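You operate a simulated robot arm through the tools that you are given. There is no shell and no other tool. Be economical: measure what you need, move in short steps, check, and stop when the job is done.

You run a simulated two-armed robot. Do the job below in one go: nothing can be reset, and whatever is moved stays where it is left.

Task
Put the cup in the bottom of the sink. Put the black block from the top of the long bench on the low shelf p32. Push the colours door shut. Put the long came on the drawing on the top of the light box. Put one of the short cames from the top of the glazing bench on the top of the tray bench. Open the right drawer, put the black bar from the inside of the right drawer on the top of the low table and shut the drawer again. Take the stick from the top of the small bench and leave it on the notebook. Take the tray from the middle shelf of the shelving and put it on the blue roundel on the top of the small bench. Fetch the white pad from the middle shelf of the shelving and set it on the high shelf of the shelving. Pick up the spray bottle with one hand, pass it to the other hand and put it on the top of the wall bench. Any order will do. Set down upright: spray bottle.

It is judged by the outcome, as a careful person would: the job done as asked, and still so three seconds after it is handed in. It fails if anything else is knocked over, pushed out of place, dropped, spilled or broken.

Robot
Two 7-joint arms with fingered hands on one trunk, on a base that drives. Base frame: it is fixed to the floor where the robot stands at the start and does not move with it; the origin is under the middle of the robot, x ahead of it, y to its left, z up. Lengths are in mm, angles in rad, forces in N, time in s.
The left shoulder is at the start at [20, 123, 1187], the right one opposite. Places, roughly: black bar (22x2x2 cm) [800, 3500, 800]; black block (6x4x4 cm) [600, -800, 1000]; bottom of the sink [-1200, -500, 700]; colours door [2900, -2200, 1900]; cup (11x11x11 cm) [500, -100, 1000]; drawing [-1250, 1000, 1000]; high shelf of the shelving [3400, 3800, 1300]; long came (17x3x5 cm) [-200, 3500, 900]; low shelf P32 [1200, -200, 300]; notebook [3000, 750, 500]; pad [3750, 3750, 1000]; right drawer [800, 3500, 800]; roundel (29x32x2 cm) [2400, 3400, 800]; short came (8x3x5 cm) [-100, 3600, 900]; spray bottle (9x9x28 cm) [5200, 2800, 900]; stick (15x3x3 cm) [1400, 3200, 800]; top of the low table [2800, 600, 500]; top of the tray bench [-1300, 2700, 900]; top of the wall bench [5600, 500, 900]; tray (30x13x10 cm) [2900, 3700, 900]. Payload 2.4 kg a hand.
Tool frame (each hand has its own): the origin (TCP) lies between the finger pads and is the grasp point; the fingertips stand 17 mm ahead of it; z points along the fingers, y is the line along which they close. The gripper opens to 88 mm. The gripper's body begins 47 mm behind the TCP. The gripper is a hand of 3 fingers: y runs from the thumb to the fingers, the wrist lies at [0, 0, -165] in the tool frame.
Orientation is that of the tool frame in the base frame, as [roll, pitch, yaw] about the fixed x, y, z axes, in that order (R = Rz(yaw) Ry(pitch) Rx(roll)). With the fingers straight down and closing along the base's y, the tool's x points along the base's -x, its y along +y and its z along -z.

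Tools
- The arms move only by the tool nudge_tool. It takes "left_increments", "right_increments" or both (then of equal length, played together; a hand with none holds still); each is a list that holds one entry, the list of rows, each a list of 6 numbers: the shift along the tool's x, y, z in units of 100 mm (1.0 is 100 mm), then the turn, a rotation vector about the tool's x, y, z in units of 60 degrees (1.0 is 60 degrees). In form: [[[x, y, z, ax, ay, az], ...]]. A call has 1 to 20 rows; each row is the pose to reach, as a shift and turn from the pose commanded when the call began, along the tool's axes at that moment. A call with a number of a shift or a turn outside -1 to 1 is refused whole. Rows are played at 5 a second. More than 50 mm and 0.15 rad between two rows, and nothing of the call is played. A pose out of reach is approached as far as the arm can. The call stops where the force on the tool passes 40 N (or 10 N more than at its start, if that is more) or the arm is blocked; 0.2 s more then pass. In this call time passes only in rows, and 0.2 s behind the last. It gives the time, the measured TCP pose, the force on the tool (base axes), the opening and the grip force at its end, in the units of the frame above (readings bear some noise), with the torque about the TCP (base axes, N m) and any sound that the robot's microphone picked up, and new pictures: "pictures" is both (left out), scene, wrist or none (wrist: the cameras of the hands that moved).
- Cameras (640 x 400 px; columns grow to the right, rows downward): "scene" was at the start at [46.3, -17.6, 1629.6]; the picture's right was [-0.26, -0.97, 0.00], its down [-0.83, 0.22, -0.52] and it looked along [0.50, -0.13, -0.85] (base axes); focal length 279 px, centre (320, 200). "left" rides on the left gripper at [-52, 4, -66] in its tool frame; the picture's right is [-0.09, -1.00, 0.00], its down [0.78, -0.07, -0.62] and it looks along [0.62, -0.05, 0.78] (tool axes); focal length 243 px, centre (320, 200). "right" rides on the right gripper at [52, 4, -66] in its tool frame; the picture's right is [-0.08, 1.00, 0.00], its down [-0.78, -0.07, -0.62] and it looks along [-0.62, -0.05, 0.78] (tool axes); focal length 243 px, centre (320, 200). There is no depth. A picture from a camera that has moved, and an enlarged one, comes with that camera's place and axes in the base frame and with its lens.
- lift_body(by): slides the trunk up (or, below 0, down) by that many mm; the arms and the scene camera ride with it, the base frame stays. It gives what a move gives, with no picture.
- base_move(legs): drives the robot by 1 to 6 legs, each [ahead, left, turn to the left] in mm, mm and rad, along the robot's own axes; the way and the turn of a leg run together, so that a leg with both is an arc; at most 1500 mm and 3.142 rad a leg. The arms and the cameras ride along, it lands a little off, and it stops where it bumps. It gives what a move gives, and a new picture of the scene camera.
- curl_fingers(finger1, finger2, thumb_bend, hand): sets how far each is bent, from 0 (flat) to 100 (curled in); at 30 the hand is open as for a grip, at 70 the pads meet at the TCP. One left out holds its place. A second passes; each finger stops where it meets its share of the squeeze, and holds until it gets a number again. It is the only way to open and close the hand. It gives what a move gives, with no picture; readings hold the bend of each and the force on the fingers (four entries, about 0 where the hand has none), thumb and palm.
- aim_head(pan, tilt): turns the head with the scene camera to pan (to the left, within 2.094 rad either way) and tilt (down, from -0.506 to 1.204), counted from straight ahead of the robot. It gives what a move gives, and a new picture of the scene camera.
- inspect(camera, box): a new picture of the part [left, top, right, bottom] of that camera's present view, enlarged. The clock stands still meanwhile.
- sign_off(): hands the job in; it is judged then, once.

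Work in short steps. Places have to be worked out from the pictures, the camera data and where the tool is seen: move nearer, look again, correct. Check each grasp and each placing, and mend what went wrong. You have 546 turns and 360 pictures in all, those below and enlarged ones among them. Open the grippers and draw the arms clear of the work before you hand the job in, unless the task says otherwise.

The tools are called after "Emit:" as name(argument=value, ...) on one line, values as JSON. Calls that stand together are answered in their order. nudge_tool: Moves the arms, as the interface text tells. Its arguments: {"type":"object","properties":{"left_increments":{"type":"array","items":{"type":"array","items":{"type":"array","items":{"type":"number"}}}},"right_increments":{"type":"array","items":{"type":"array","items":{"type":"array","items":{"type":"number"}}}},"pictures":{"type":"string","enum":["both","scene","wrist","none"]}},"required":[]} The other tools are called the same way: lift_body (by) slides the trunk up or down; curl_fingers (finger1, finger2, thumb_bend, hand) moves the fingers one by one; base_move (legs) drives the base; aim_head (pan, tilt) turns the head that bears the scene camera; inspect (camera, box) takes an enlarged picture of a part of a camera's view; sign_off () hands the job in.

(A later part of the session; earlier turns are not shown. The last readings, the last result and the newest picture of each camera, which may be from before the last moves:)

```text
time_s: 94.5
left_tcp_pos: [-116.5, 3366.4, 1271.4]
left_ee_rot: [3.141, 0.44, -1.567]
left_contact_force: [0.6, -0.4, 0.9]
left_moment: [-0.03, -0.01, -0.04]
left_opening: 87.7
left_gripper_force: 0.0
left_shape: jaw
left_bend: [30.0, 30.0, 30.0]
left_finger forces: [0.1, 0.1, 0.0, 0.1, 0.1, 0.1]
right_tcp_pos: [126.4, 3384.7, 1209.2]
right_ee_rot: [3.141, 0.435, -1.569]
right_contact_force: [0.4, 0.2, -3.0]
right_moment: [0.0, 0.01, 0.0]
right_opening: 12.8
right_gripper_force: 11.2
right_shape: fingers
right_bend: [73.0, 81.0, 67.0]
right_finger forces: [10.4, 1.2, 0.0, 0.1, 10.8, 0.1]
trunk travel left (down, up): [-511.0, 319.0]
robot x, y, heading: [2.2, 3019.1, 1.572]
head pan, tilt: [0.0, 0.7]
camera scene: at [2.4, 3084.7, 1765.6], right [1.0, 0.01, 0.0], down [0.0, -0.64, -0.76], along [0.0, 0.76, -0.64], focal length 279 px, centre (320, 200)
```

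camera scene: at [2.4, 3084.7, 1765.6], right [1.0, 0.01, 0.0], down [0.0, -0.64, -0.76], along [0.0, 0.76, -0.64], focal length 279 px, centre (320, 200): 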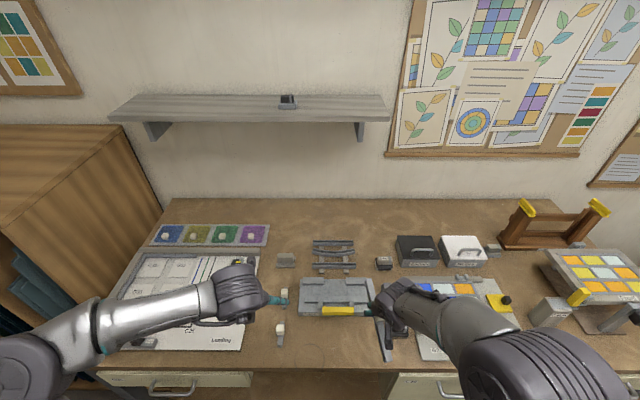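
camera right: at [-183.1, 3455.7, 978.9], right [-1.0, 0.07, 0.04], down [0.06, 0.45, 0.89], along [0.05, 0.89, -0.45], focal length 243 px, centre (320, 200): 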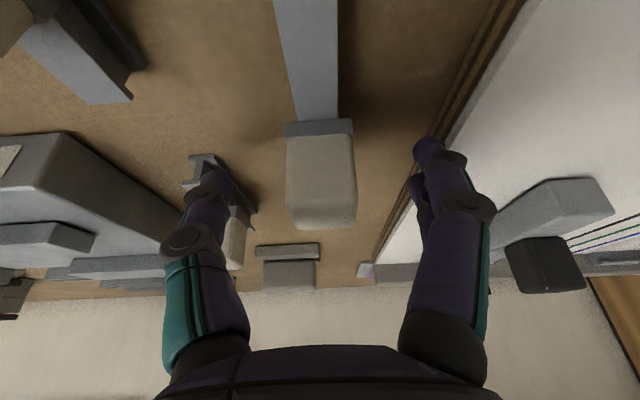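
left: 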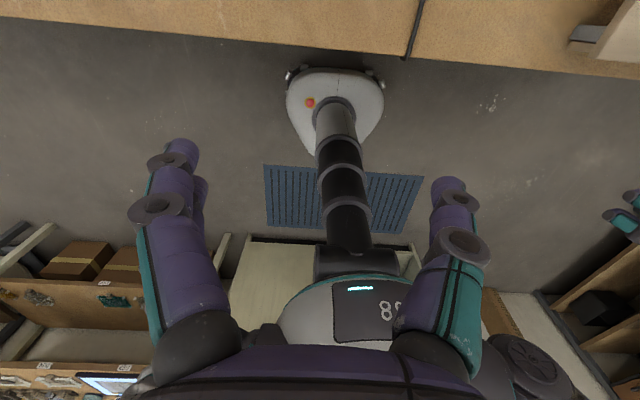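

I lower the trunk 180 and bring the left hand near the near short came's knob, then look.

Emit:
lift_body(by=-180)

Emit:
nudge_tool(left_increments=[[[-0.05, 0, 0.33, 0, 0, 0], [-0.1, 0, 0.66, 0, 0, 0], [-0.15, 0, 0.95, 0, 0, 0]]], pictures="wrist")

```text
time_s: 96.5
left_tcp_pos: [-116.3, 3367.0, 1094.1]
left_ee_rot: [3.142, 0.44, -1.563]
left_contact_force: [0.0, 0.0, -0.1]
left_moment: [0.02, 0.01, -0.01]
left_opening: 87.9
left_gripper_force: 0.1
left_shape: jaw
left_bend: [30.0, 30.0, 30.0]
left_finger forces: [0.1, 0.0, 0.0, 0.0, 0.0, 0.0]
right_tcp_pos: [126.4, 3383.7, 1030.3]
right_ee_rot: [3.141, 0.435, -1.565]
right_contact_force: [-0.7, 0.3, -3.1]
right_moment: [0.04, 0.0, 0.03]
right_opening: 13.1
right_gripper_force: 11.3
right_shape: fingers
right_bend: [73.0, 81.0, 67.0]
right_finger forces: [10.3, 1.2, 0.0, 0.0, 10.6, 0.0]
trunk travel left (down, up): [-331.0, 499.0]
robot x, y, heading: [4.8, 3017.2, 1.572]
head pan, tilt: [0.0, 0.7]
```

```text
time_s: 97.2
left_tcp_pos: [-116.8, 3420.0, 1012.5]
left_ee_rot: [-3.14, 0.439, -1.564]
left_contact_force: [0.8, -0.1, -0.5]
left_moment: [-0.01, 0.0, 0.05]
left_opening: 88.1
left_gripper_force: 0.3
left_shape: jaw
left_bend: [30.0, 30.0, 30.0]
left_finger forces: [0.0, 0.1, 0.0, 0.1, 0.0, 0.0]
right_tcp_pos: [126.2, 3386.5, 1029.9]
right_ee_rot: [3.141, 0.435, -1.564]
right_contact_force: [-0.4, -0.3, -2.6]
right_moment: [0.01, -0.03, -0.04]
right_opening: 13.4
right_gripper_force: 11.6
right_shape: fingers
right_bend: [73.0, 81.0, 67.0]
right_finger forces: [10.3, 1.1, 0.1, 0.1, 10.7, 0.1]
trunk travel left (down, up): [-331.0, 499.0]
robot x, y, heading: [3.2, 3018.7, 1.573]
head pan, tilt: [0.0, 0.7]
camera left: at [-121.0, 3439.7, 1094.3], right [1.0, 0.08, 0.04], down [0.07, -0.97, 0.23], along [0.05, -0.23, -0.97], focal length 243 px, centre (320, 200)
```

left: 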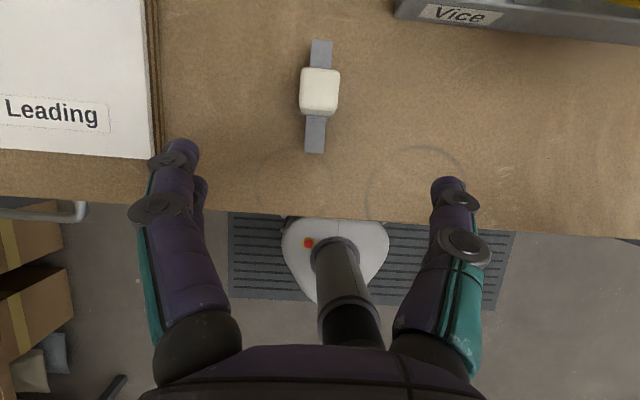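

The knob sits at (-119, 3467, 940) from this view. I go onto it and close.

Emit:
nudge_tool(left_increments=[[[-0.06, 0.01, 0.3, 0, 0, 0], [-0.12, 0.02, 0.6, 0, 0, 0], [-0.12, 0.02, 0.84, 0, 0, 0]]], pictures="wrist")

Emit:
curl_fingers(hand="left", finger1=80, finger2=80, thumb_bend=78)

```text
time_s: 98.0
left_tcp_pos: [-118.9, 3468.1, 942.2]
left_ee_rot: [-3.141, 0.439, -1.565]
left_contact_force: [-0.1, 0.4, 0.6]
left_moment: [-0.03, 0.01, -0.01]
left_opening: 88.2
left_gripper_force: 0.1
left_shape: jaw
left_bend: [30.0, 30.0, 30.0]
left_finger forces: [0.1, 0.1, 0.0, 0.0, 0.1, 0.0]
right_tcp_pos: [126.2, 3384.5, 1030.3]
right_ee_rot: [3.14, 0.434, -1.565]
right_contact_force: [-0.6, -0.1, -2.9]
right_moment: [-0.06, -0.04, -0.02]
right_opening: 13.1
right_gripper_force: 10.9
right_shape: fingers
right_bend: [73.0, 81.0, 67.0]
right_finger forces: [10.3, 1.1, 0.0, 0.0, 10.7, 0.1]
trunk travel left (down, up): [-331.0, 499.0]
robot x, y, heading: [2.4, 3017.5, 1.571]
head pan, tilt: [0.0, 0.7]
camera left: at [-123.6, 3487.3, 1023.4], right [1.0, 0.08, 0.04], down [0.07, -0.97, 0.23], along [0.05, -0.23, -0.97], focal length 243 px, centre (320, 200)
```

left: 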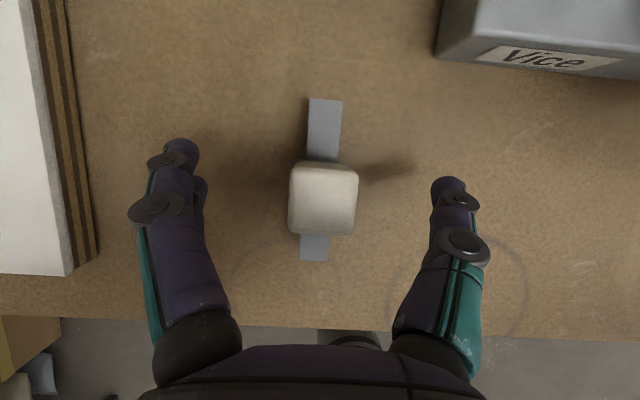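

```text
time_s: 99.0
left_tcp_pos: [-119.6, 3467.3, 941.5]
left_ee_rot: [-3.14, 0.439, -1.564]
left_contact_force: [-0.4, -0.6, 0.7]
left_moment: [-0.07, 0.0, -0.04]
left_opening: 8.7
left_gripper_force: 15.0
left_shape: fingers
left_bend: [76.0, 74.0, 65.0]
left_finger forces: [6.0, 9.9, 0.0, 0.0, 13.1, 0.0]
right_tcp_pos: [125.3, 3385.1, 1031.1]
right_ee_rot: [3.141, 0.434, -1.565]
right_contact_force: [-0.1, -0.9, -1.9]
right_moment: [0.04, -0.02, -0.01]
right_opening: 13.1
right_gripper_force: 11.2
right_shape: fingers
right_bend: [73.0, 81.0, 67.0]
right_finger forces: [10.3, 1.2, 0.0, 0.0, 10.7, 0.1]
trunk travel left (down, up): [-331.0, 499.0]
robot x, y, heading: [2.5, 3021.8, 1.576]
head pan, tilt: [0.0, 0.7]
```

Gripped at 15 N. I lift the trunk and check both hands.

Emit:
lift_body(by=180)

Emit:
base_move(legs=[[-250, 0, 0]])

```text
time_s: 101.0
left_tcp_pos: [-118.8, 3467.7, 1122.3]
left_ee_rot: [3.141, 0.437, -1.563]
left_contact_force: [0.6, 0.0, -0.9]
left_moment: [0.03, 0.03, 0.01]
left_opening: 6.4
left_gripper_force: 13.1
left_shape: fingers
left_bend: [77.0, 74.0, 65.0]
left_finger forces: [4.8, 9.5, 0.0, 0.1, 12.5, 0.0]
right_tcp_pos: [126.2, 3386.1, 1209.6]
right_ee_rot: [3.141, 0.435, -1.565]
right_contact_force: [0.0, -0.1, -2.2]
right_moment: [-0.01, 0.0, -0.04]
right_opening: 13.2
right_gripper_force: 10.5
right_shape: fingers
right_bend: [73.0, 81.0, 67.0]
right_finger forces: [10.3, 1.1, 0.1, 0.1, 10.7, 0.1]
trunk travel left (down, up): [-511.0, 319.0]
robot x, y, heading: [2.1, 3021.1, 1.579]
head pan, tilt: [0.0, 0.7]
```

```text
time_s: 102.9
left_tcp_pos: [-119.0, 3217.5, 1122.2]
left_ee_rot: [3.141, 0.443, -1.562]
left_contact_force: [-0.3, -0.8, -0.5]
left_moment: [-0.02, -0.01, 0.03]
left_opening: 6.1
left_gripper_force: 13.8
left_shape: fingers
left_bend: [77.0, 74.0, 65.0]
left_finger forces: [4.8, 9.5, 0.0, 0.1, 12.6, 0.0]
right_tcp_pos: [126.4, 3134.5, 1208.9]
right_ee_rot: [3.14, 0.434, -1.564]
right_contact_force: [0.9, -0.1, -2.5]
right_moment: [0.03, 0.0, 0.02]
right_opening: 13.3
right_gripper_force: 11.0
right_shape: fingers
right_bend: [73.0, 81.0, 67.0]
right_finger forces: [10.3, 1.3, 0.0, 0.1, 10.7, 0.1]
trunk travel left (down, up): [-511.0, 319.0]
robot x, y, heading: [4.5, 2769.7, 1.578]
head pan, tilt: [0.0, 0.7]
camera scene: at [2.8, 2833.6, 1765.6], right [1.0, 0.01, 0.0], down [0.01, -0.64, -0.77], along [-0.01, 0.77, -0.64], focal length 279 px, centre (320, 200)
```

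scene: 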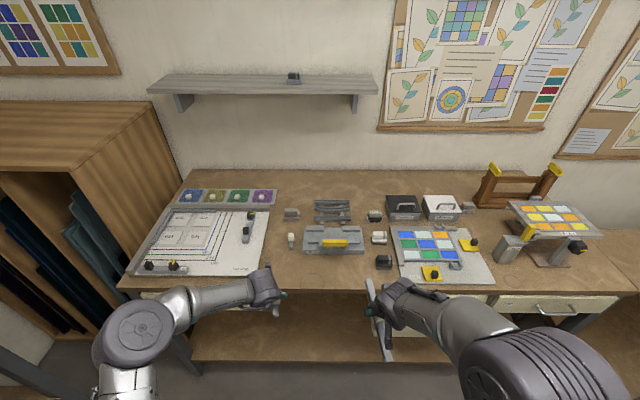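

Both cames are in hand. I turn left to face the tray bench and look at free space there.

Emit:
base_move(legs=[[0, 0, 1.565], [350, 0, 0]])

```text
time_s: 109.0
left_tcp_pos: [-793.4, 2644.5, 1121.4]
left_ee_rot: [3.14, 0.437, 0.009]
left_contact_force: [-0.2, 0.1, -1.2]
left_moment: [-0.02, 0.01, 0.0]
left_opening: 5.5
left_gripper_force: 12.6
left_shape: fingers
left_bend: [77.0, 74.0, 65.0]
left_finger forces: [4.2, 9.5, 0.0, 0.1, 12.1, 0.1]
right_tcp_pos: [-712.0, 2889.9, 1209.3]
right_ee_rot: [-3.141, 0.431, 0.007]
right_contact_force: [-0.2, 0.2, -2.6]
right_moment: [-0.01, -0.01, -0.02]
right_opening: 12.8
right_gripper_force: 10.4
right_shape: fingers
right_bend: [73.0, 82.0, 67.0]
right_finger forces: [10.2, 0.9, 0.0, 0.0, 10.5, 0.0]
trunk travel left (down, up): [-511.0, 319.0]
robot x, y, heading: [-344.4, 2766.0, -3.129]
head pan, tilt: [0.0, 0.7]
camera scene: at [-411.9, 2766.0, 1765.5], right [-0.01, 1.0, 0.0], down [0.65, 0.01, -0.76], along [-0.76, -0.01, -0.65], focal length 279 px, centre (320, 200)
```

scene: 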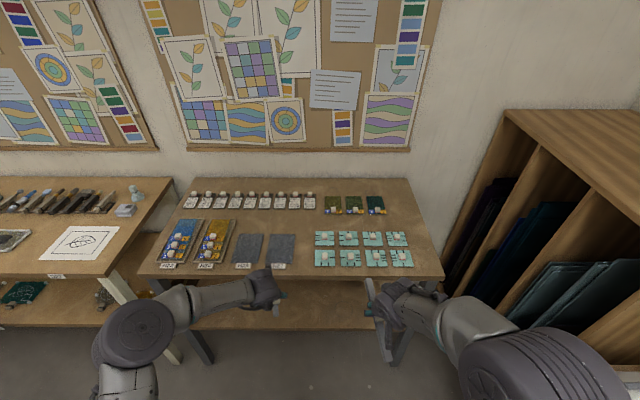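

A free patch lies behind the two grey tiles at about (-1280, 2520). I line up the left arm with it and drive in, hands still high.

Emit:
base_move(legs=[[0, 125, -0.012], [430, 0, 0]])

Emit:
lift_body(by=-100)

Emit:
inspect(camera="left", box=[0, 0, 640, 400])

```text
time_s: 112.4
left_tcp_pos: [-1225.0, 2527.5, 1120.9]
left_ee_rot: [-3.141, 0.438, -0.003]
left_contact_force: [0.2, -0.1, -1.0]
left_moment: [0.03, -0.01, 0.0]
left_opening: 5.0
left_gripper_force: 13.0
left_shape: fingers
left_bend: [77.0, 74.0, 65.0]
left_finger forces: [4.1, 9.6, 0.0, 0.0, 12.0, 0.1]
right_tcp_pos: [-1140.4, 2770.9, 1208.9]
right_ee_rot: [-3.141, 0.433, -0.006]
right_contact_force: [-0.7, 0.4, -3.2]
right_moment: [0.02, -0.01, 0.02]
right_opening: 13.3
right_gripper_force: 11.2
right_shape: fingers
right_bend: [73.0, 82.0, 67.0]
right_finger forces: [10.2, 1.0, 0.0, 0.0, 10.6, 0.0]
trunk travel left (down, up): [-511.0, 319.0]
robot x, y, heading: [-773.1, 2641.1, 3.133]
head pan, tilt: [0.0, 0.7]
camera scene: at [-841.9, 2643.1, 1765.5], right [0.0, 1.0, 0.0], down [0.64, 0.0, -0.76], along [-0.76, 0.0, -0.64], focal length 279 px, centre (320, 200)
```

scene: 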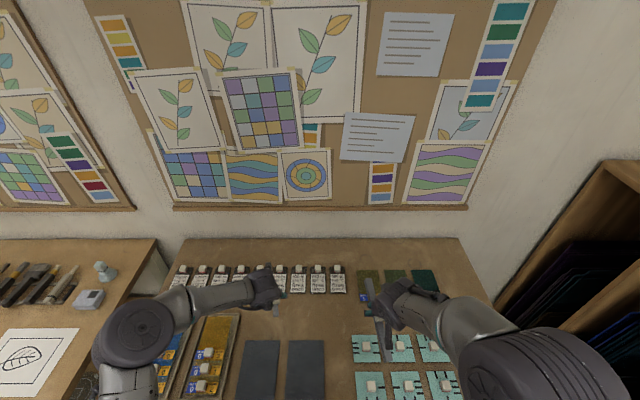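

```text
time_s: 113.8
left_tcp_pos: [-1223.5, 2527.4, 1021.6]
left_ee_rot: [3.139, 0.441, -0.003]
left_contact_force: [-0.2, -0.9, -0.8]
left_moment: [-0.02, 0.01, -0.02]
left_opening: 5.3
left_gripper_force: 12.8
left_shape: fingers
left_bend: [77.0, 74.0, 65.0]
left_finger forces: [4.2, 9.4, 0.0, 0.0, 12.1, 0.0]
right_tcp_pos: [-1139.7, 2771.6, 1110.8]
right_ee_rot: [-3.141, 0.435, -0.005]
right_contact_force: [0.3, -0.3, -2.3]
right_moment: [-0.01, 0.02, -0.02]
right_opening: 12.9
right_gripper_force: 11.1
right_shape: fingers
right_bend: [73.0, 82.0, 67.0]
right_finger forces: [10.4, 0.9, 0.0, 0.1, 10.6, 0.1]
trunk travel left (down, up): [-411.0, 419.0]
robot x, y, heading: [-776.1, 2643.5, 3.133]
head pan, tilt: [0.0, 0.7]
```

```text
1.00 times, centred on (320, 200) of left (not enlarged: the box is as wide or as high as the picture)
camera zoom: at [-1244.1, 2523.0, 1103.9], right [-0.07, 1.0, 0.04], down [0.97, 0.06, 0.23], along [0.23, 0.05, -0.97], focal length 243 px, centre (320, 200)
```

zoom: 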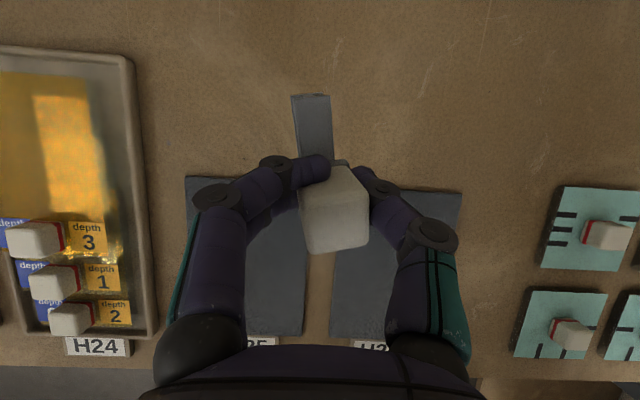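

Free bench lies just ahead of the grey tiles. I move 52 mm forward, then lower the trunk.

Emit:
nudge_tool(left_increments=[[[-0.24, 0, 0.11, 0, 0, 0], [-0.47, 0, 0.22, 0, 0, 0]]], pictures="none")

Emit:
lift_body(by=-55)

Emit:
inspect(camera="left", box=[0, 0, 640, 400])

```text
time_s: 114.4
left_tcp_pos: [-1276.8, 2528.3, 1020.6]
left_ee_rot: [-3.14, 0.438, -0.003]
left_contact_force: [-0.6, 0.1, -1.0]
left_moment: [0.02, -0.04, 0.02]
left_opening: 4.9
left_gripper_force: 12.2
left_shape: fingers
left_bend: [77.0, 74.0, 65.0]
left_finger forces: [4.1, 9.5, 0.0, 0.0, 11.8, 0.1]
right_tcp_pos: [-1140.5, 2770.7, 1109.0]
right_ee_rot: [3.141, 0.433, -0.006]
right_contact_force: [1.3, 0.1, -2.8]
right_moment: [0.0, 0.02, 0.02]
right_opening: 13.0
right_gripper_force: 10.5
right_shape: fingers
right_bend: [73.0, 82.0, 67.0]
right_finger forces: [10.3, 0.9, 0.0, 0.0, 10.6, 0.0]
trunk travel left (down, up): [-411.0, 419.0]
robot x, y, heading: [-774.9, 2642.3, 3.142]
head pan, tilt: [0.0, 0.7]
```

```text
time_s: 115.3
left_tcp_pos: [-1275.9, 2527.4, 966.2]
left_ee_rot: [3.141, 0.439, -0.004]
left_contact_force: [-0.6, 0.4, -0.8]
left_moment: [-0.03, 0.0, 0.0]
left_opening: 5.0
left_gripper_force: 12.6
left_shape: fingers
left_bend: [77.0, 74.0, 65.0]
left_finger forces: [4.1, 9.5, 0.1, 0.0, 11.9, 0.0]
right_tcp_pos: [-1139.8, 2768.9, 1054.6]
right_ee_rot: [3.141, 0.433, -0.005]
right_contact_force: [-0.3, 0.7, -2.1]
right_moment: [0.03, -0.01, 0.01]
right_opening: 12.9
right_gripper_force: 10.7
right_shape: fingers
right_bend: [73.0, 82.0, 67.0]
right_finger forces: [10.3, 0.9, 0.0, 0.0, 10.7, 0.1]
trunk travel left (down, up): [-356.0, 474.0]
robot x, y, heading: [-771.6, 2643.9, 3.137]
head pan, tilt: [0.0, 0.7]
```

```text
1.00 times, centred on (320, 200) of left (not enlarged: the box is as wide or as high as the picture)
camera zoom: at [-1295.5, 2523.3, 1048.6], right [-0.07, 1.0, 0.04], down [0.97, 0.06, 0.23], along [0.23, 0.05, -0.97], focal length 243 px, centre (320, 200)
```

zoom: 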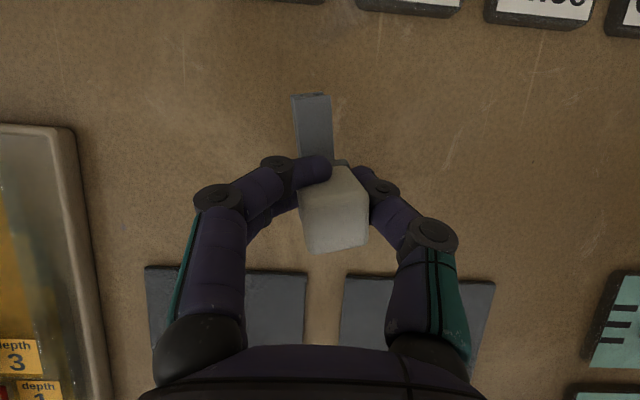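

Well placed. I lower gently in small rows.

Emit:
nudge_tool(left_increments=[[[0.042, 0, 0.09, 0, 0, 0], [0.084, 0, 0.18, 0, 0, 0], [0.096, 0, 0.208, 0, 0, 0], [0.109, 0, 0.235, 0, 0, 0]]], pictures="none")

```text
time_s: 116.3
left_tcp_pos: [-1277.7, 2527.2, 940.2]
left_ee_rot: [3.141, 0.439, -0.004]
left_contact_force: [-0.4, 0.1, 2.4]
left_moment: [0.01, -0.09, -0.03]
left_opening: 5.1
left_gripper_force: 15.8
left_shape: fingers
left_bend: [76.0, 75.0, 66.0]
left_finger forces: [9.5, 11.3, 0.0, 0.0, 12.0, 0.1]
right_tcp_pos: [-1139.3, 2770.7, 1054.6]
right_ee_rot: [-3.142, 0.433, -0.005]
right_contact_force: [-0.4, -0.1, -2.1]
right_moment: [0.01, 0.01, 0.01]
right_opening: 13.0
right_gripper_force: 10.4
right_shape: fingers
right_bend: [73.0, 82.0, 67.0]
right_finger forces: [10.3, 1.0, 0.0, 0.1, 10.6, 0.0]
trunk travel left (down, up): [-356.0, 474.0]
robot x, y, heading: [-773.7, 2642.2, 3.143]
head pan, tilt: [0.0, 0.7]
```

Contact (+2.4 N). I release and look.

Emit:
curl_fingers(hand="left", finger1=55, finger2=55, thumb_bend=55)

Emit:
curl_fingers(hand="left", finger1=38, finger2=38, thumb_bend=38)

Emit:
inspect(camera="left", box=[0, 0, 640, 400])

```text
time_s: 117.3
left_tcp_pos: [-1275.8, 2526.5, 940.1]
left_ee_rot: [3.142, 0.441, -0.004]
left_contact_force: [-0.7, 0.1, 0.6]
left_moment: [0.01, -0.01, 0.0]
left_opening: 28.3
left_gripper_force: 0.0
left_shape: fingers
left_bend: [55.0, 55.0, 55.0]
left_finger forces: [0.1, 0.0, 0.0, 0.0, 0.1, 0.1]
right_tcp_pos: [-1138.9, 2770.3, 1054.9]
right_ee_rot: [3.141, 0.434, -0.005]
right_contact_force: [0.3, -0.5, -2.4]
right_moment: [0.03, 0.02, 0.01]
right_opening: 13.1
right_gripper_force: 11.3
right_shape: fingers
right_bend: [73.0, 82.0, 67.0]
right_finger forces: [10.3, 0.9, 0.0, 0.1, 10.6, 0.0]
trunk travel left (down, up): [-356.0, 474.0]
robot x, y, heading: [-777.8, 2643.9, 3.133]
head pan, tilt: [0.0, 0.7]
```

```text
time_s: 118.3
left_tcp_pos: [-1277.1, 2527.1, 940.5]
left_ee_rot: [3.142, 0.44, -0.005]
left_contact_force: [0.6, -0.8, -1.3]
left_moment: [0.01, 0.02, 0.01]
left_opening: 66.8
left_gripper_force: 0.1
left_shape: fingers
left_bend: [38.0, 38.0, 38.0]
left_finger forces: [0.0, 0.0, 0.0, 0.0, 0.0, 0.0]
right_tcp_pos: [-1138.5, 2772.1, 1054.7]
right_ee_rot: [3.141, 0.434, -0.006]
right_contact_force: [0.6, -0.4, -3.6]
right_moment: [-0.02, 0.04, -0.03]
right_opening: 13.2
right_gripper_force: 11.6
right_shape: fingers
right_bend: [73.0, 82.0, 67.0]
right_finger forces: [10.3, 0.9, 0.1, 0.1, 10.5, 0.0]
trunk travel left (down, up): [-356.0, 474.0]
robot x, y, heading: [-776.1, 2643.8, 3.139]
head pan, tilt: [0.0, 0.7]
```

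```text
1.00 times, centred on (320, 200) of left (not enlarged: the box is as wide or as high as the picture)
camera zoom: at [-1295.7, 2523.5, 1022.7], right [-0.07, 1.0, 0.04], down [0.97, 0.06, 0.23], along [0.23, 0.05, -0.97], focal length 243 px, centre (320, 200)
```

zoom: 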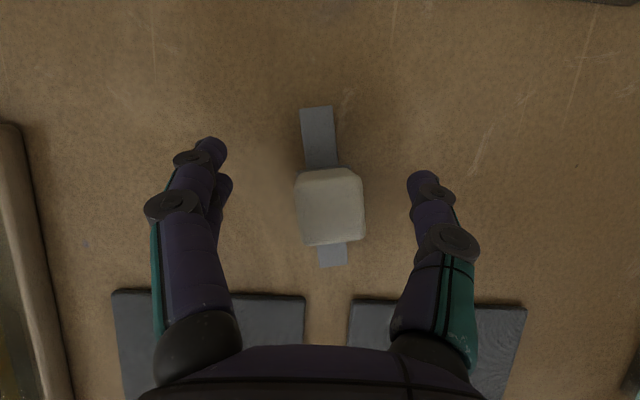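

The short came lies neatly on the tray bench. I rise, back off, and go along to the light box with the long came.

Emit:
lift_body(by=200)

Emit:
base_move(legs=[[-400, 0, 0], [0, 1500, 0], [0, 150, 0]])

```text
time_s: 120.5
left_tcp_pos: [-1276.9, 2527.1, 1140.4]
left_ee_rot: [-3.141, 0.44, -0.001]
left_contact_force: [0.3, -0.3, 0.0]
left_moment: [0.02, 0.02, -0.01]
left_opening: 66.5
left_gripper_force: 0.1
left_shape: fingers
left_bend: [38.0, 38.0, 38.0]
left_finger forces: [0.1, 0.1, 0.1, 0.0, 0.0, 0.0]
right_tcp_pos: [-1139.2, 2771.4, 1254.9]
right_ee_rot: [3.141, 0.434, -0.005]
right_contact_force: [-0.4, -0.2, -3.3]
right_moment: [-0.02, 0.0, 0.01]
right_opening: 12.9
right_gripper_force: 10.7
right_shape: fingers
right_bend: [73.0, 82.0, 67.0]
right_finger forces: [10.2, 0.9, 0.0, 0.0, 10.6, 0.0]
trunk travel left (down, up): [-556.0, 274.0]
robot x, y, heading: [-773.0, 2643.0, 3.137]
head pan, tilt: [0.0, 0.7]
```

```text
time_s: 130.9
left_tcp_pos: [-894.0, 893.1, 1141.0]
left_ee_rot: [3.141, 0.441, -0.014]
left_contact_force: [1.2, -0.2, 0.1]
left_moment: [0.0, 0.0, -0.01]
left_opening: 66.5
left_gripper_force: 0.1
left_shape: fingers
left_bend: [38.0, 38.0, 38.0]
left_finger forces: [0.1, 0.0, 0.0, 0.0, 0.1, 0.0]
right_tcp_pos: [-753.1, 1135.6, 1255.6]
right_ee_rot: [-3.139, 0.436, -0.015]
right_contact_force: [-0.5, -1.1, -3.5]
right_moment: [0.0, -0.02, 0.0]
right_opening: 13.1
right_gripper_force: 10.8
right_shape: fingers
right_bend: [73.0, 82.0, 67.0]
right_finger forces: [10.4, 0.9, 0.0, 0.0, 10.6, 0.0]
trunk travel left (down, up): [-556.0, 274.0]
robot x, y, heading: [-391.3, 1000.3, 3.127]
head pan, tilt: [0.0, 0.7]
camera scene: at [-455.8, 1004.2, 1810.6], right [0.01, 1.0, 0.0], down [0.64, -0.01, -0.76], along [-0.76, 0.01, -0.64], focal length 279 px, centre (320, 200)
```

scene: 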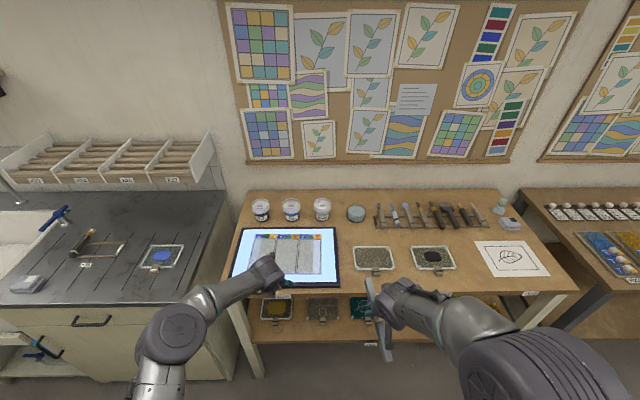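

The lit box is ahead-left; I zoom on its drawing.

Emit:
inspect(camera="scene", box=[200, 190, 400, 315])

```text
3.20 times, centred on (300, 252) of scene
camera zoom: at [-455.8, 1004.2, 1810.6], right [0.01, 1.0, 0.0], down [0.64, -0.01, -0.76], along [-0.76, 0.01, -0.64], focal length 892 px, centre (384, 32)
```

zoom: 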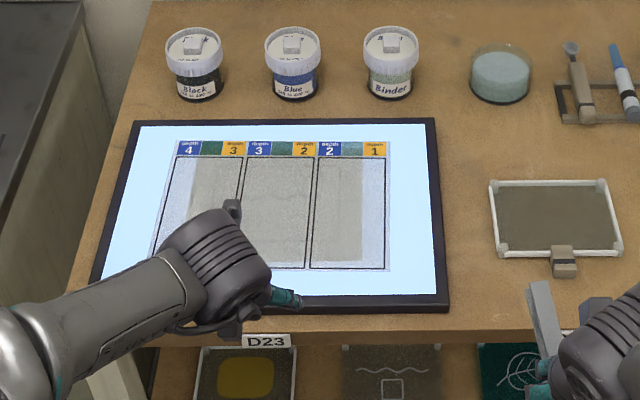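

The drawing is centred near (-1177, 875). I draw the left hand back and up, then move so the right hand comes over the drawing.

Emit:
nudge_tool(left_increments=[[[0.12, 0, -0.33, 0, 0, 0], [0.24, 0, -0.66, 0, 0, 0], [0.365, 0, -0.99, 0, 0, 0]]], pictures="none")

Emit:
nudge_tool(left_increments=[[[0.2, 0, -0.33, 0, 0.14, 0], [0.4, 0, -0.66, 0, 0.28, 0], [0.6, 0, -0.9, 0, 0.42, 0], [0.8, 0, -0.9, 0, 0.42, 0], [1.0, 0, -0.9, 0, 0.42, 0]]], pictures="none")

Emit:
base_move(legs=[[0, 265, 0.014], [390, 0, 0]])

Emit:
inspect(camera="right", box=[0, 0, 640, 400])

```text
time_s: 131.7
left_tcp_pos: [-816.5, 893.7, 1214.3]
left_ee_rot: [-3.14, 0.442, -0.015]
left_contact_force: [-0.5, 0.1, 0.4]
left_moment: [-0.01, 0.0, 0.03]
left_opening: 66.4
left_gripper_force: 0.0
left_shape: fingers
left_bend: [38.0, 38.0, 38.0]
left_finger forces: [0.0, 0.1, 0.1, 0.1, 0.1, 0.1]
right_tcp_pos: [-752.2, 1136.2, 1256.1]
right_ee_rot: [3.14, 0.432, -0.015]
right_contact_force: [0.9, 0.0, -2.9]
right_moment: [0.02, -0.01, -0.01]
right_opening: 13.1
right_gripper_force: 11.0
right_shape: fingers
right_bend: [73.0, 82.0, 67.0]
right_finger forces: [10.3, 0.9, 0.0, 0.0, 10.6, 0.0]
trunk travel left (down, up): [-556.0, 274.0]
robot x, y, heading: [-390.7, 1004.1, 3.129]
head pan, tilt: [0.0, 0.7]
```

```text
time_s: 132.9
left_tcp_pos: [-688.2, 890.0, 1253.8]
left_ee_rot: [3.139, -0.001, -0.013]
left_contact_force: [0.0, 0.2, 0.0]
left_moment: [0.01, -0.02, -0.01]
left_opening: 66.8
left_gripper_force: 0.1
left_shape: fingers
left_bend: [38.0, 38.0, 38.0]
left_finger forces: [0.1, 0.0, 0.1, 0.0, 0.1, 0.0]
right_tcp_pos: [-753.2, 1136.0, 1255.3]
right_ee_rot: [-3.141, 0.434, -0.016]
right_contact_force: [0.1, 0.3, -2.5]
right_moment: [0.0, 0.0, 0.01]
right_opening: 12.9
right_gripper_force: 11.1
right_shape: fingers
right_bend: [73.0, 82.0, 67.0]
right_finger forces: [10.3, 0.9, 0.1, 0.0, 10.7, 0.0]
trunk travel left (down, up): [-556.0, 274.0]
robot x, y, heading: [-390.1, 1007.8, 3.129]
head pan, tilt: [0.0, 0.7]
```

```text
time_s: 136.9
left_tcp_pos: [-1082.0, 619.5, 1253.6]
left_ee_rot: [-3.141, 0.0, 0.004]
left_contact_force: [0.2, 0.1, 0.9]
left_moment: [-0.01, 0.0, 0.01]
left_opening: 66.5
left_gripper_force: 0.0
left_shape: fingers
left_bend: [38.0, 38.0, 38.0]
left_finger forces: [0.0, 0.0, 0.0, 0.1, 0.0, 0.0]
right_tcp_pos: [-1150.3, 863.4, 1255.5]
right_ee_rot: [-3.14, 0.433, 0.001]
right_contact_force: [-0.7, -0.3, -2.4]
right_moment: [-0.01, 0.03, -0.03]
right_opening: 13.1
right_gripper_force: 10.6
right_shape: fingers
right_bend: [73.0, 82.0, 67.0]
right_finger forces: [10.3, 0.8, 0.0, 0.0, 10.6, 0.0]
trunk travel left (down, up): [-556.0, 274.0]
robot x, y, heading: [-787.7, 740.4, -3.14]
head pan, tilt: [0.0, 0.7]
camera scene: at [-851.2, 738.3, 1810.6], right [0.0, 1.0, 0.0], down [0.64, 0.0, -0.76], along [-0.76, 0.0, -0.64], focal length 279 px, centre (320, 200)
```

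scene: 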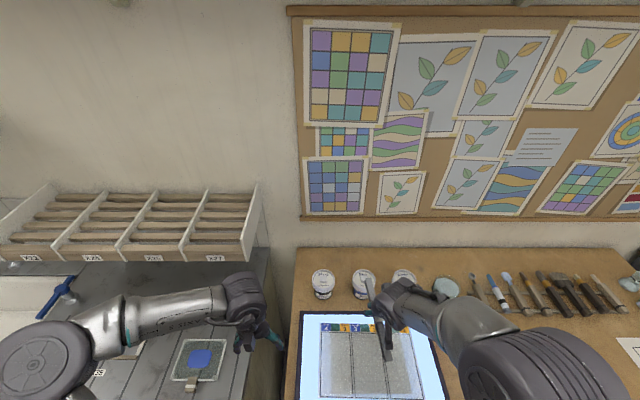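

```text
1.00 times, centred on (320, 200) of right (not enlarged: the box is as wide or as high as the picture)
camera zoom: at [-1075.3, 858.8, 1292.6], right [-0.08, -1.0, 0.04], down [-0.45, 0.07, 0.89], along [-0.89, 0.05, -0.45], focal length 243 px, centre (320, 200)
```

zoom: 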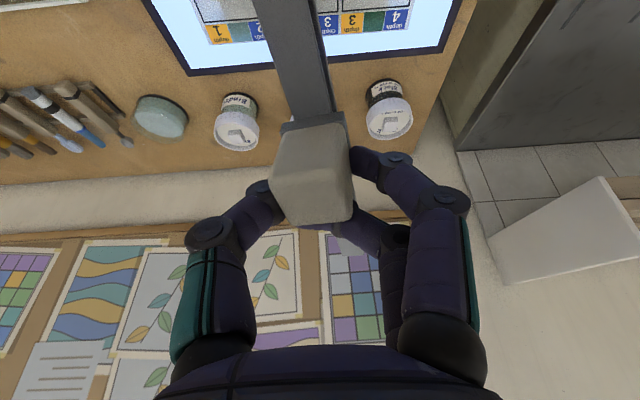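

I raise the left hand a bit more for clearance, shift the right hand over the drawing's middle, and lower the trunk.

Emit:
nudge_tool(left_increments=[[[0, 0, -0.45, 0, 0, 0], [0.3, 0, -0.9, 0, 0, 0]]], right_increments=[[[-0.13, -0.1, 0.06, 0, 0, 0], [-0.27, -0.1, 0.12, 0, 0, 0]]], pictures="none")

Emit:
lift_body(by=-240)

Emit:
aim_head(pan=-0.3, tilt=1.0)

Emit:
inspect(camera="right", box=[0, 0, 640, 400])

```text
refused: row 2 steps farther than a row can; nothing moved
```

```text
time_s: 139.4
left_tcp_pos: [-1080.4, 619.5, 1012.9]
left_ee_rot: [3.14, 0.0, 0.004]
left_contact_force: [0.4, 0.3, -1.1]
left_moment: [0.03, -0.01, 0.01]
left_opening: 66.7
left_gripper_force: 0.1
left_shape: fingers
left_bend: [38.0, 38.0, 38.0]
left_finger forces: [0.1, 0.1, 0.1, 0.1, 0.0, 0.0]
right_tcp_pos: [-1150.0, 863.5, 1015.6]
right_ee_rot: [3.141, 0.434, 0.002]
right_contact_force: [0.2, -0.7, -3.0]
right_moment: [0.01, 0.0, -0.01]
right_opening: 12.8
right_gripper_force: 10.9
right_shape: fingers
right_bend: [73.0, 82.0, 67.0]
right_finger forces: [10.3, 0.9, 0.0, 0.1, 10.6, 0.0]
trunk travel left (down, up): [-316.0, 514.0]
robot x, y, heading: [-785.1, 741.6, -3.141]
head pan, tilt: [0.0, 0.7]
```

```text
time_s: 140.2
left_tcp_pos: [-1081.6, 620.0, 1014.3]
left_ee_rot: [3.141, 0.0, 0.003]
left_contact_force: [-0.6, -0.8, -0.1]
left_moment: [-0.03, 0.0, -0.01]
left_opening: 66.5
left_gripper_force: 0.2
left_shape: fingers
left_bend: [38.0, 38.0, 38.0]
left_finger forces: [0.0, 0.1, 0.1, 0.0, 0.0, 0.0]
right_tcp_pos: [-1149.9, 865.0, 1016.0]
right_ee_rot: [-3.141, 0.434, 0.002]
right_contact_force: [0.6, 0.5, -2.6]
right_moment: [-0.01, 0.02, 0.03]
right_opening: 13.1
right_gripper_force: 11.2
right_shape: fingers
right_bend: [73.0, 82.0, 67.0]
right_finger forces: [10.4, 0.9, 0.0, 0.1, 10.6, 0.0]
trunk travel left (down, up): [-316.0, 514.0]
robot x, y, heading: [-786.3, 735.7, -3.138]
head pan, tilt: [-0.3, 1.0]
camera scene: at [-831.9, 758.9, 1547.3], right [0.29, 0.96, 0.0], down [0.8, -0.25, -0.54], along [-0.52, 0.16, -0.84], focal length 279 px, centre (320, 200)
```

scene: 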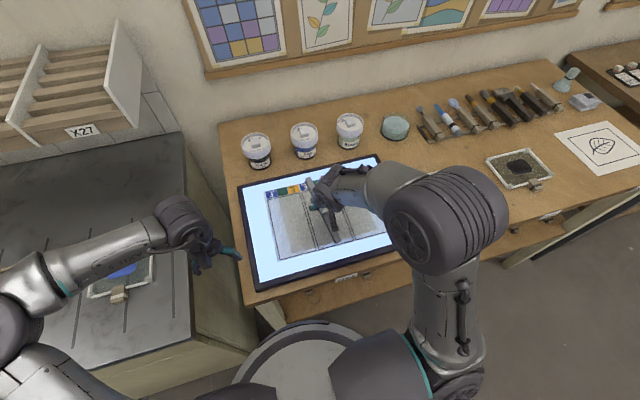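

```text
1.00 times, centred on (320, 200) of right (not enlarged: the box is as wide or as high as the picture)
camera zoom: at [-1074.6, 858.8, 1052.7], right [-0.08, -1.0, 0.04], down [-0.45, 0.07, 0.89], along [-0.89, 0.05, -0.45], focal length 243 px, centre (320, 200)
```

zoom: 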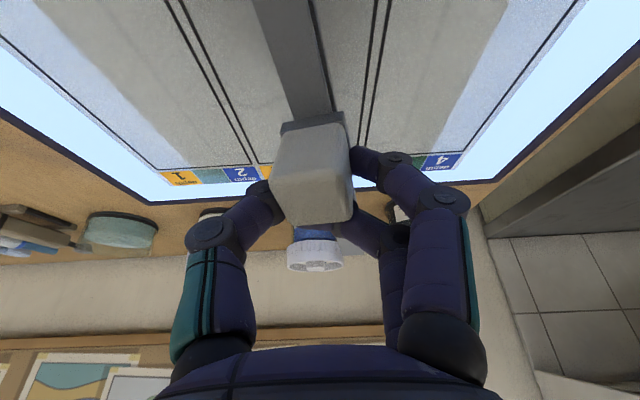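

The came is over the drawing's middle panel. I raise the left hand for clearance, move the came 25 mm deeper and lower toward the box.

Emit:
nudge_tool(left_increments=[[[0, 0, -0.45, 0, 0, 0], [0, 0, -0.9, 0, 0, 0], [0, 0, -0.9, 0, 0, 0]]], right_increments=[[[-0.11, -0.04, 0.2, 0, 0, 0], [-0.11, -0.04, 0.4, 0, 0, 0], [-0.09, -0.04, 0.45, 0, 0, 0]]], pictures="wrist")

```text
time_s: 141.0
left_tcp_pos: [-1081.0, 619.5, 1104.0]
left_ee_rot: [-3.14, 0.001, 0.004]
left_contact_force: [0.6, 1.1, -0.5]
left_moment: [0.0, 0.04, 0.02]
left_opening: 66.7
left_gripper_force: 0.0
left_shape: fingers
left_bend: [38.0, 38.0, 38.0]
left_finger forces: [0.0, 0.0, 0.0, 0.0, 0.0, 0.0]
right_tcp_pos: [-1176.8, 867.5, 977.7]
right_ee_rot: [-3.14, 0.434, 0.0]
right_contact_force: [-0.3, 0.5, -1.3]
right_moment: [-0.01, -0.05, 0.02]
right_opening: 12.7
right_gripper_force: 12.8
right_shape: fingers
right_bend: [73.0, 81.0, 68.0]
right_finger forces: [10.7, 4.6, 0.0, 0.1, 10.8, 0.0]
trunk travel left (down, up): [-316.0, 514.0]
robot x, y, heading: [-785.7, 735.5, -3.139]
head pan, tilt: [-0.3, 1.0]
camera right: at [-1102.3, 863.0, 1016.0], right [-0.08, -1.0, 0.04], down [-0.45, 0.07, 0.89], along [-0.89, 0.05, -0.45], focal length 243 px, centre (320, 200)
camera left: at [-1132.6, 615.3, 1169.8], right [-0.09, 1.0, 0.0], down [0.78, 0.07, 0.62], along [0.62, 0.05, -0.78], focal length 243 px, centre (320, 200)
```

right: 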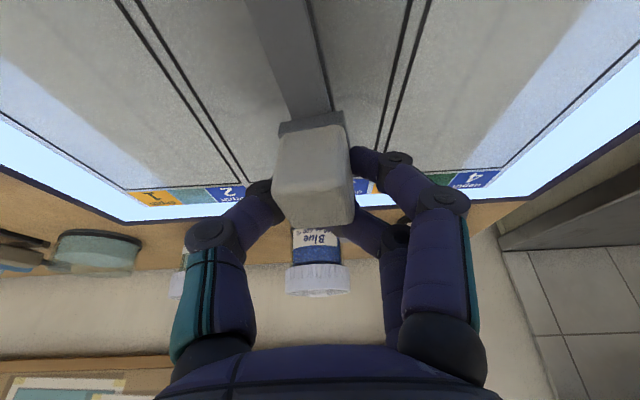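
left: 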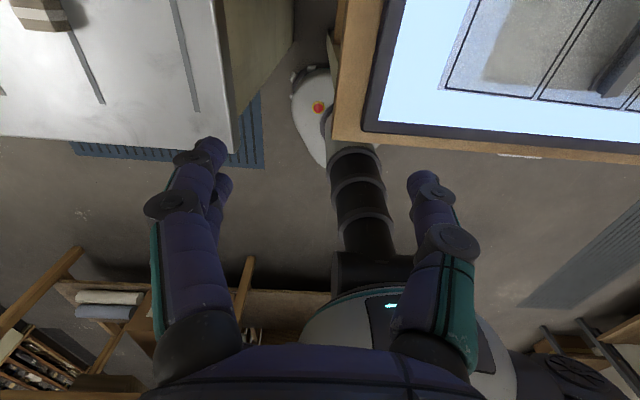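

The readings begin to show contact; I lower a few more mm in 2 mm rows.

Emit:
nudge_tool(right_increments=[[[0.008, 0, 0.018, 0, 0, 0], [0.017, 0, 0.036, 0, 0, 0], [0.025, 0, 0.054, 0, 0, 0]]], pictures="none")

```text
time_s: 141.8
left_tcp_pos: [-1080.6, 619.0, 1103.7]
left_ee_rot: [3.141, -0.002, 0.002]
left_contact_force: [0.5, 0.9, -0.5]
left_moment: [0.0, -0.01, -0.01]
left_opening: 66.7
left_gripper_force: 0.1
left_shape: fingers
left_bend: [38.0, 38.0, 38.0]
left_finger forces: [0.1, 0.0, 0.0, 0.0, 0.0, 0.1]
right_tcp_pos: [-1177.9, 867.8, 972.0]
right_ee_rot: [-3.141, 0.434, 0.003]
right_contact_force: [-1.2, 0.5, -0.6]
right_moment: [0.05, -0.14, -0.02]
right_opening: 12.7
right_gripper_force: 14.7
right_shape: fingers
right_bend: [73.0, 81.0, 68.0]
right_finger forces: [11.2, 7.5, 0.1, 0.0, 10.7, 0.0]
trunk travel left (down, up): [-316.0, 514.0]
robot x, y, heading: [-783.2, 740.0, -3.139]
head pan, tilt: [-0.3, 1.0]
```

Emit:
nudge_tool(right_increments=[[[0.008, 0, 0.018, 0, 0, 0], [0.017, 0, 0.036, 0, 0, 0], [0.025, 0, 0.054, 0, 0, 0]]], pictures="scene")

Emit:
inspect(camera="scene", box=[240, 140, 440, 265])

```text
time_s: 142.6
left_tcp_pos: [-1081.0, 620.0, 1103.5]
left_ee_rot: [3.141, 0.001, 0.004]
left_contact_force: [0.0, 0.4, 0.3]
left_moment: [-0.01, 0.0, -0.04]
left_opening: 66.7
left_gripper_force: 0.1
left_shape: fingers
left_bend: [38.0, 38.0, 38.0]
left_finger forces: [0.1, 0.0, 0.1, 0.0, 0.0, 0.0]
right_tcp_pos: [-1176.2, 867.7, 966.4]
right_ee_rot: [3.141, 0.435, 0.001]
right_contact_force: [-0.3, 0.3, -0.4]
right_moment: [0.02, -0.18, -0.01]
right_opening: 12.9
right_gripper_force: 17.3
right_shape: fingers
right_bend: [73.0, 81.0, 68.0]
right_finger forces: [11.8, 11.1, 0.0, 0.1, 10.7, 0.1]
trunk travel left (down, up): [-316.0, 514.0]
robot x, y, heading: [-781.3, 743.7, -3.141]
head pan, tilt: [-0.3, 1.0]
camera scene: at [-831.8, 758.8, 1547.2], right [0.29, 0.96, 0.0], down [0.8, -0.25, -0.54], along [-0.52, 0.16, -0.84], focal length 279 px, centre (320, 200)
```

scene: 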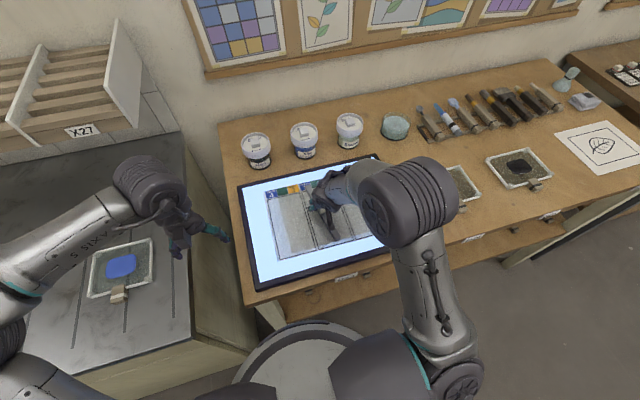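

```text
3.20 times, centred on (340, 202) of scene
camera zoom: at [-831.8, 758.8, 1547.2], right [0.29, 0.96, 0.0], down [0.8, -0.25, -0.54], along [-0.52, 0.16, -0.84], focal length 892 px, centre (256, 192)
```

zoom: 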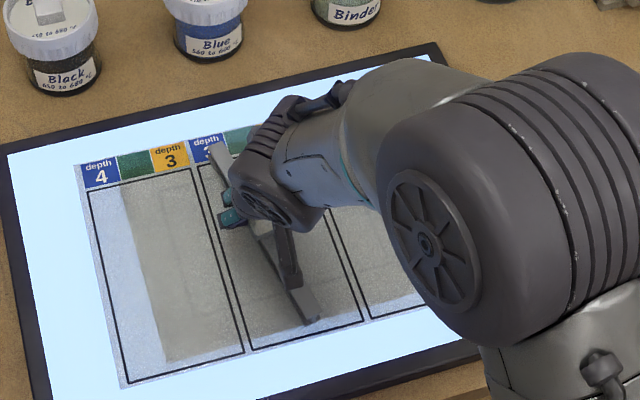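

The near end touches and the far end is still a little high. I pitch the hand 5° to level the came and lower a bit more.

Emit:
nudge_tool(right_increments=[[[0, 0, 0, 0, 0.04, 0], [0, 0, 0, 0, 0.08, 0], [0.017, 0, 0.036, 0, 0.08, 0], [0.025, 0, 0.054, 0, 0.08, 0]]], pictures="none")

Emit:
inspect(camera="scene", box=[280, 160, 380, 225])

```text
time_s: 143.6
left_tcp_pos: [-1079.7, 620.1, 1102.9]
left_ee_rot: [-3.141, 0.0, 0.003]
left_contact_force: [0.0, -0.2, -0.4]
left_moment: [-0.03, 0.0, 0.0]
left_opening: 66.3
left_gripper_force: 0.0
left_shape: fingers
left_bend: [38.0, 38.0, 38.0]
left_finger forces: [0.0, 0.0, 0.1, 0.1, 0.0, 0.0]
right_tcp_pos: [-1176.6, 868.5, 961.0]
right_ee_rot: [-3.141, 0.352, 0.003]
right_contact_force: [-0.4, -0.8, 7.2]
right_moment: [0.04, -0.15, 0.02]
right_opening: 12.7
right_gripper_force: 17.0
right_shape: fingers
right_bend: [73.0, 82.0, 68.0]
right_finger forces: [12.2, 9.2, 0.0, 0.0, 12.4, 0.1]
trunk travel left (down, up): [-316.0, 514.0]
robot x, y, heading: [-783.7, 736.6, -3.138]
head pan, tilt: [-0.3, 1.0]
```

```text
6.15 times, centred on (330, 192) of scene
camera zoom: at [-831.2, 758.6, 1547.4], right [0.29, 0.96, 0.0], down [0.8, -0.25, -0.54], along [-0.52, 0.16, -0.84], focal length 1716 px, centre (258, 246)
```

zoom: 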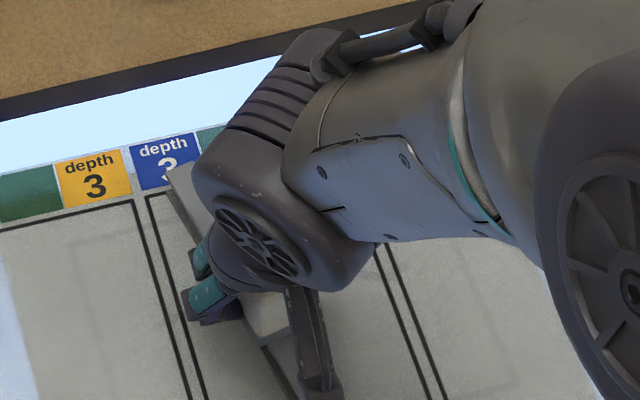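

Now 7 N of support: the came rests on the drawing. I release and look.

Emit:
curl_fingers(hand="right", finger1=58, finger2=58, thumb_bend=58)

Emit:
curl_fingers(hand="right", finger1=38, finger2=38, thumb_bend=38)

Emit:
inspect(camera="right", box=[0, 0, 640, 400])

```text
time_s: 144.6
left_tcp_pos: [-1080.7, 619.3, 1103.4]
left_ee_rot: [3.141, 0.0, 0.004]
left_contact_force: [-0.7, 0.7, 0.0]
left_moment: [0.02, 0.03, -0.03]
left_opening: 66.5
left_gripper_force: 0.0
left_shape: fingers
left_bend: [38.0, 38.0, 38.0]
left_finger forces: [0.0, 0.1, 0.1, 0.0, 0.0, 0.0]
right_tcp_pos: [-1177.6, 866.0, 959.8]
right_ee_rot: [-3.141, 0.351, 0.002]
right_contact_force: [0.4, -1.0, 0.7]
right_moment: [-0.02, 0.0, -0.02]
right_opening: 23.9
right_gripper_force: 0.1
right_shape: fingers
right_bend: [57.0, 57.0, 57.0]
right_finger forces: [0.0, 0.0, 0.0, 0.0, 0.0, 0.0]
trunk travel left (down, up): [-316.0, 514.0]
robot x, y, heading: [-782.3, 736.4, -3.138]
head pan, tilt: [-0.3, 1.0]
```

```text
time_s: 145.6
left_tcp_pos: [-1079.4, 619.3, 1103.5]
left_ee_rot: [-3.14, 0.0, 0.003]
left_contact_force: [-0.3, -0.7, 0.0]
left_moment: [-0.01, -0.02, -0.03]
left_opening: 66.5
left_gripper_force: 0.0
left_shape: fingers
left_bend: [38.0, 38.0, 38.0]
left_finger forces: [0.0, 0.0, 0.0, 0.0, 0.1, 0.0]
right_tcp_pos: [-1176.7, 866.8, 960.3]
right_ee_rot: [3.141, 0.351, 0.002]
right_contact_force: [1.1, -1.2, -0.4]
right_moment: [0.0, 0.04, 0.0]
right_opening: 66.7
right_gripper_force: 0.1
right_shape: fingers
right_bend: [38.0, 38.0, 38.0]
right_finger forces: [0.0, 0.0, 0.0, 0.0, 0.1, 0.1]
trunk travel left (down, up): [-316.0, 514.0]
robot x, y, heading: [-783.8, 736.1, -3.138]
head pan, tilt: [-0.3, 1.0]
```

```text
1.00 times, centred on (320, 200) of right (not enlarged: the box is as wide or as high as the picture)
camera zoom: at [-1104.9, 862.7, 1004.1], right [-0.08, -1.0, 0.03], down [-0.52, 0.07, 0.85], along [-0.85, 0.05, -0.52], focal length 243 px, centre (320, 200)
```

zoom: 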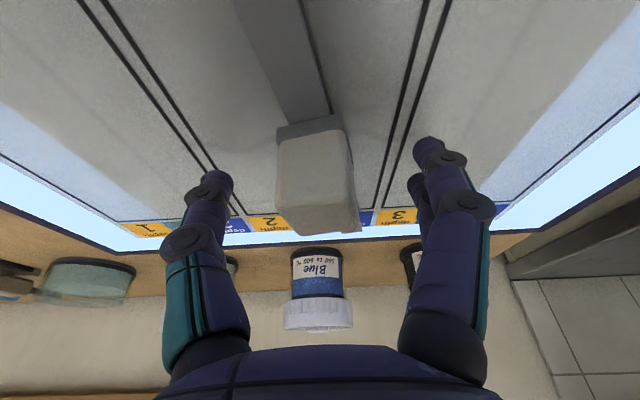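

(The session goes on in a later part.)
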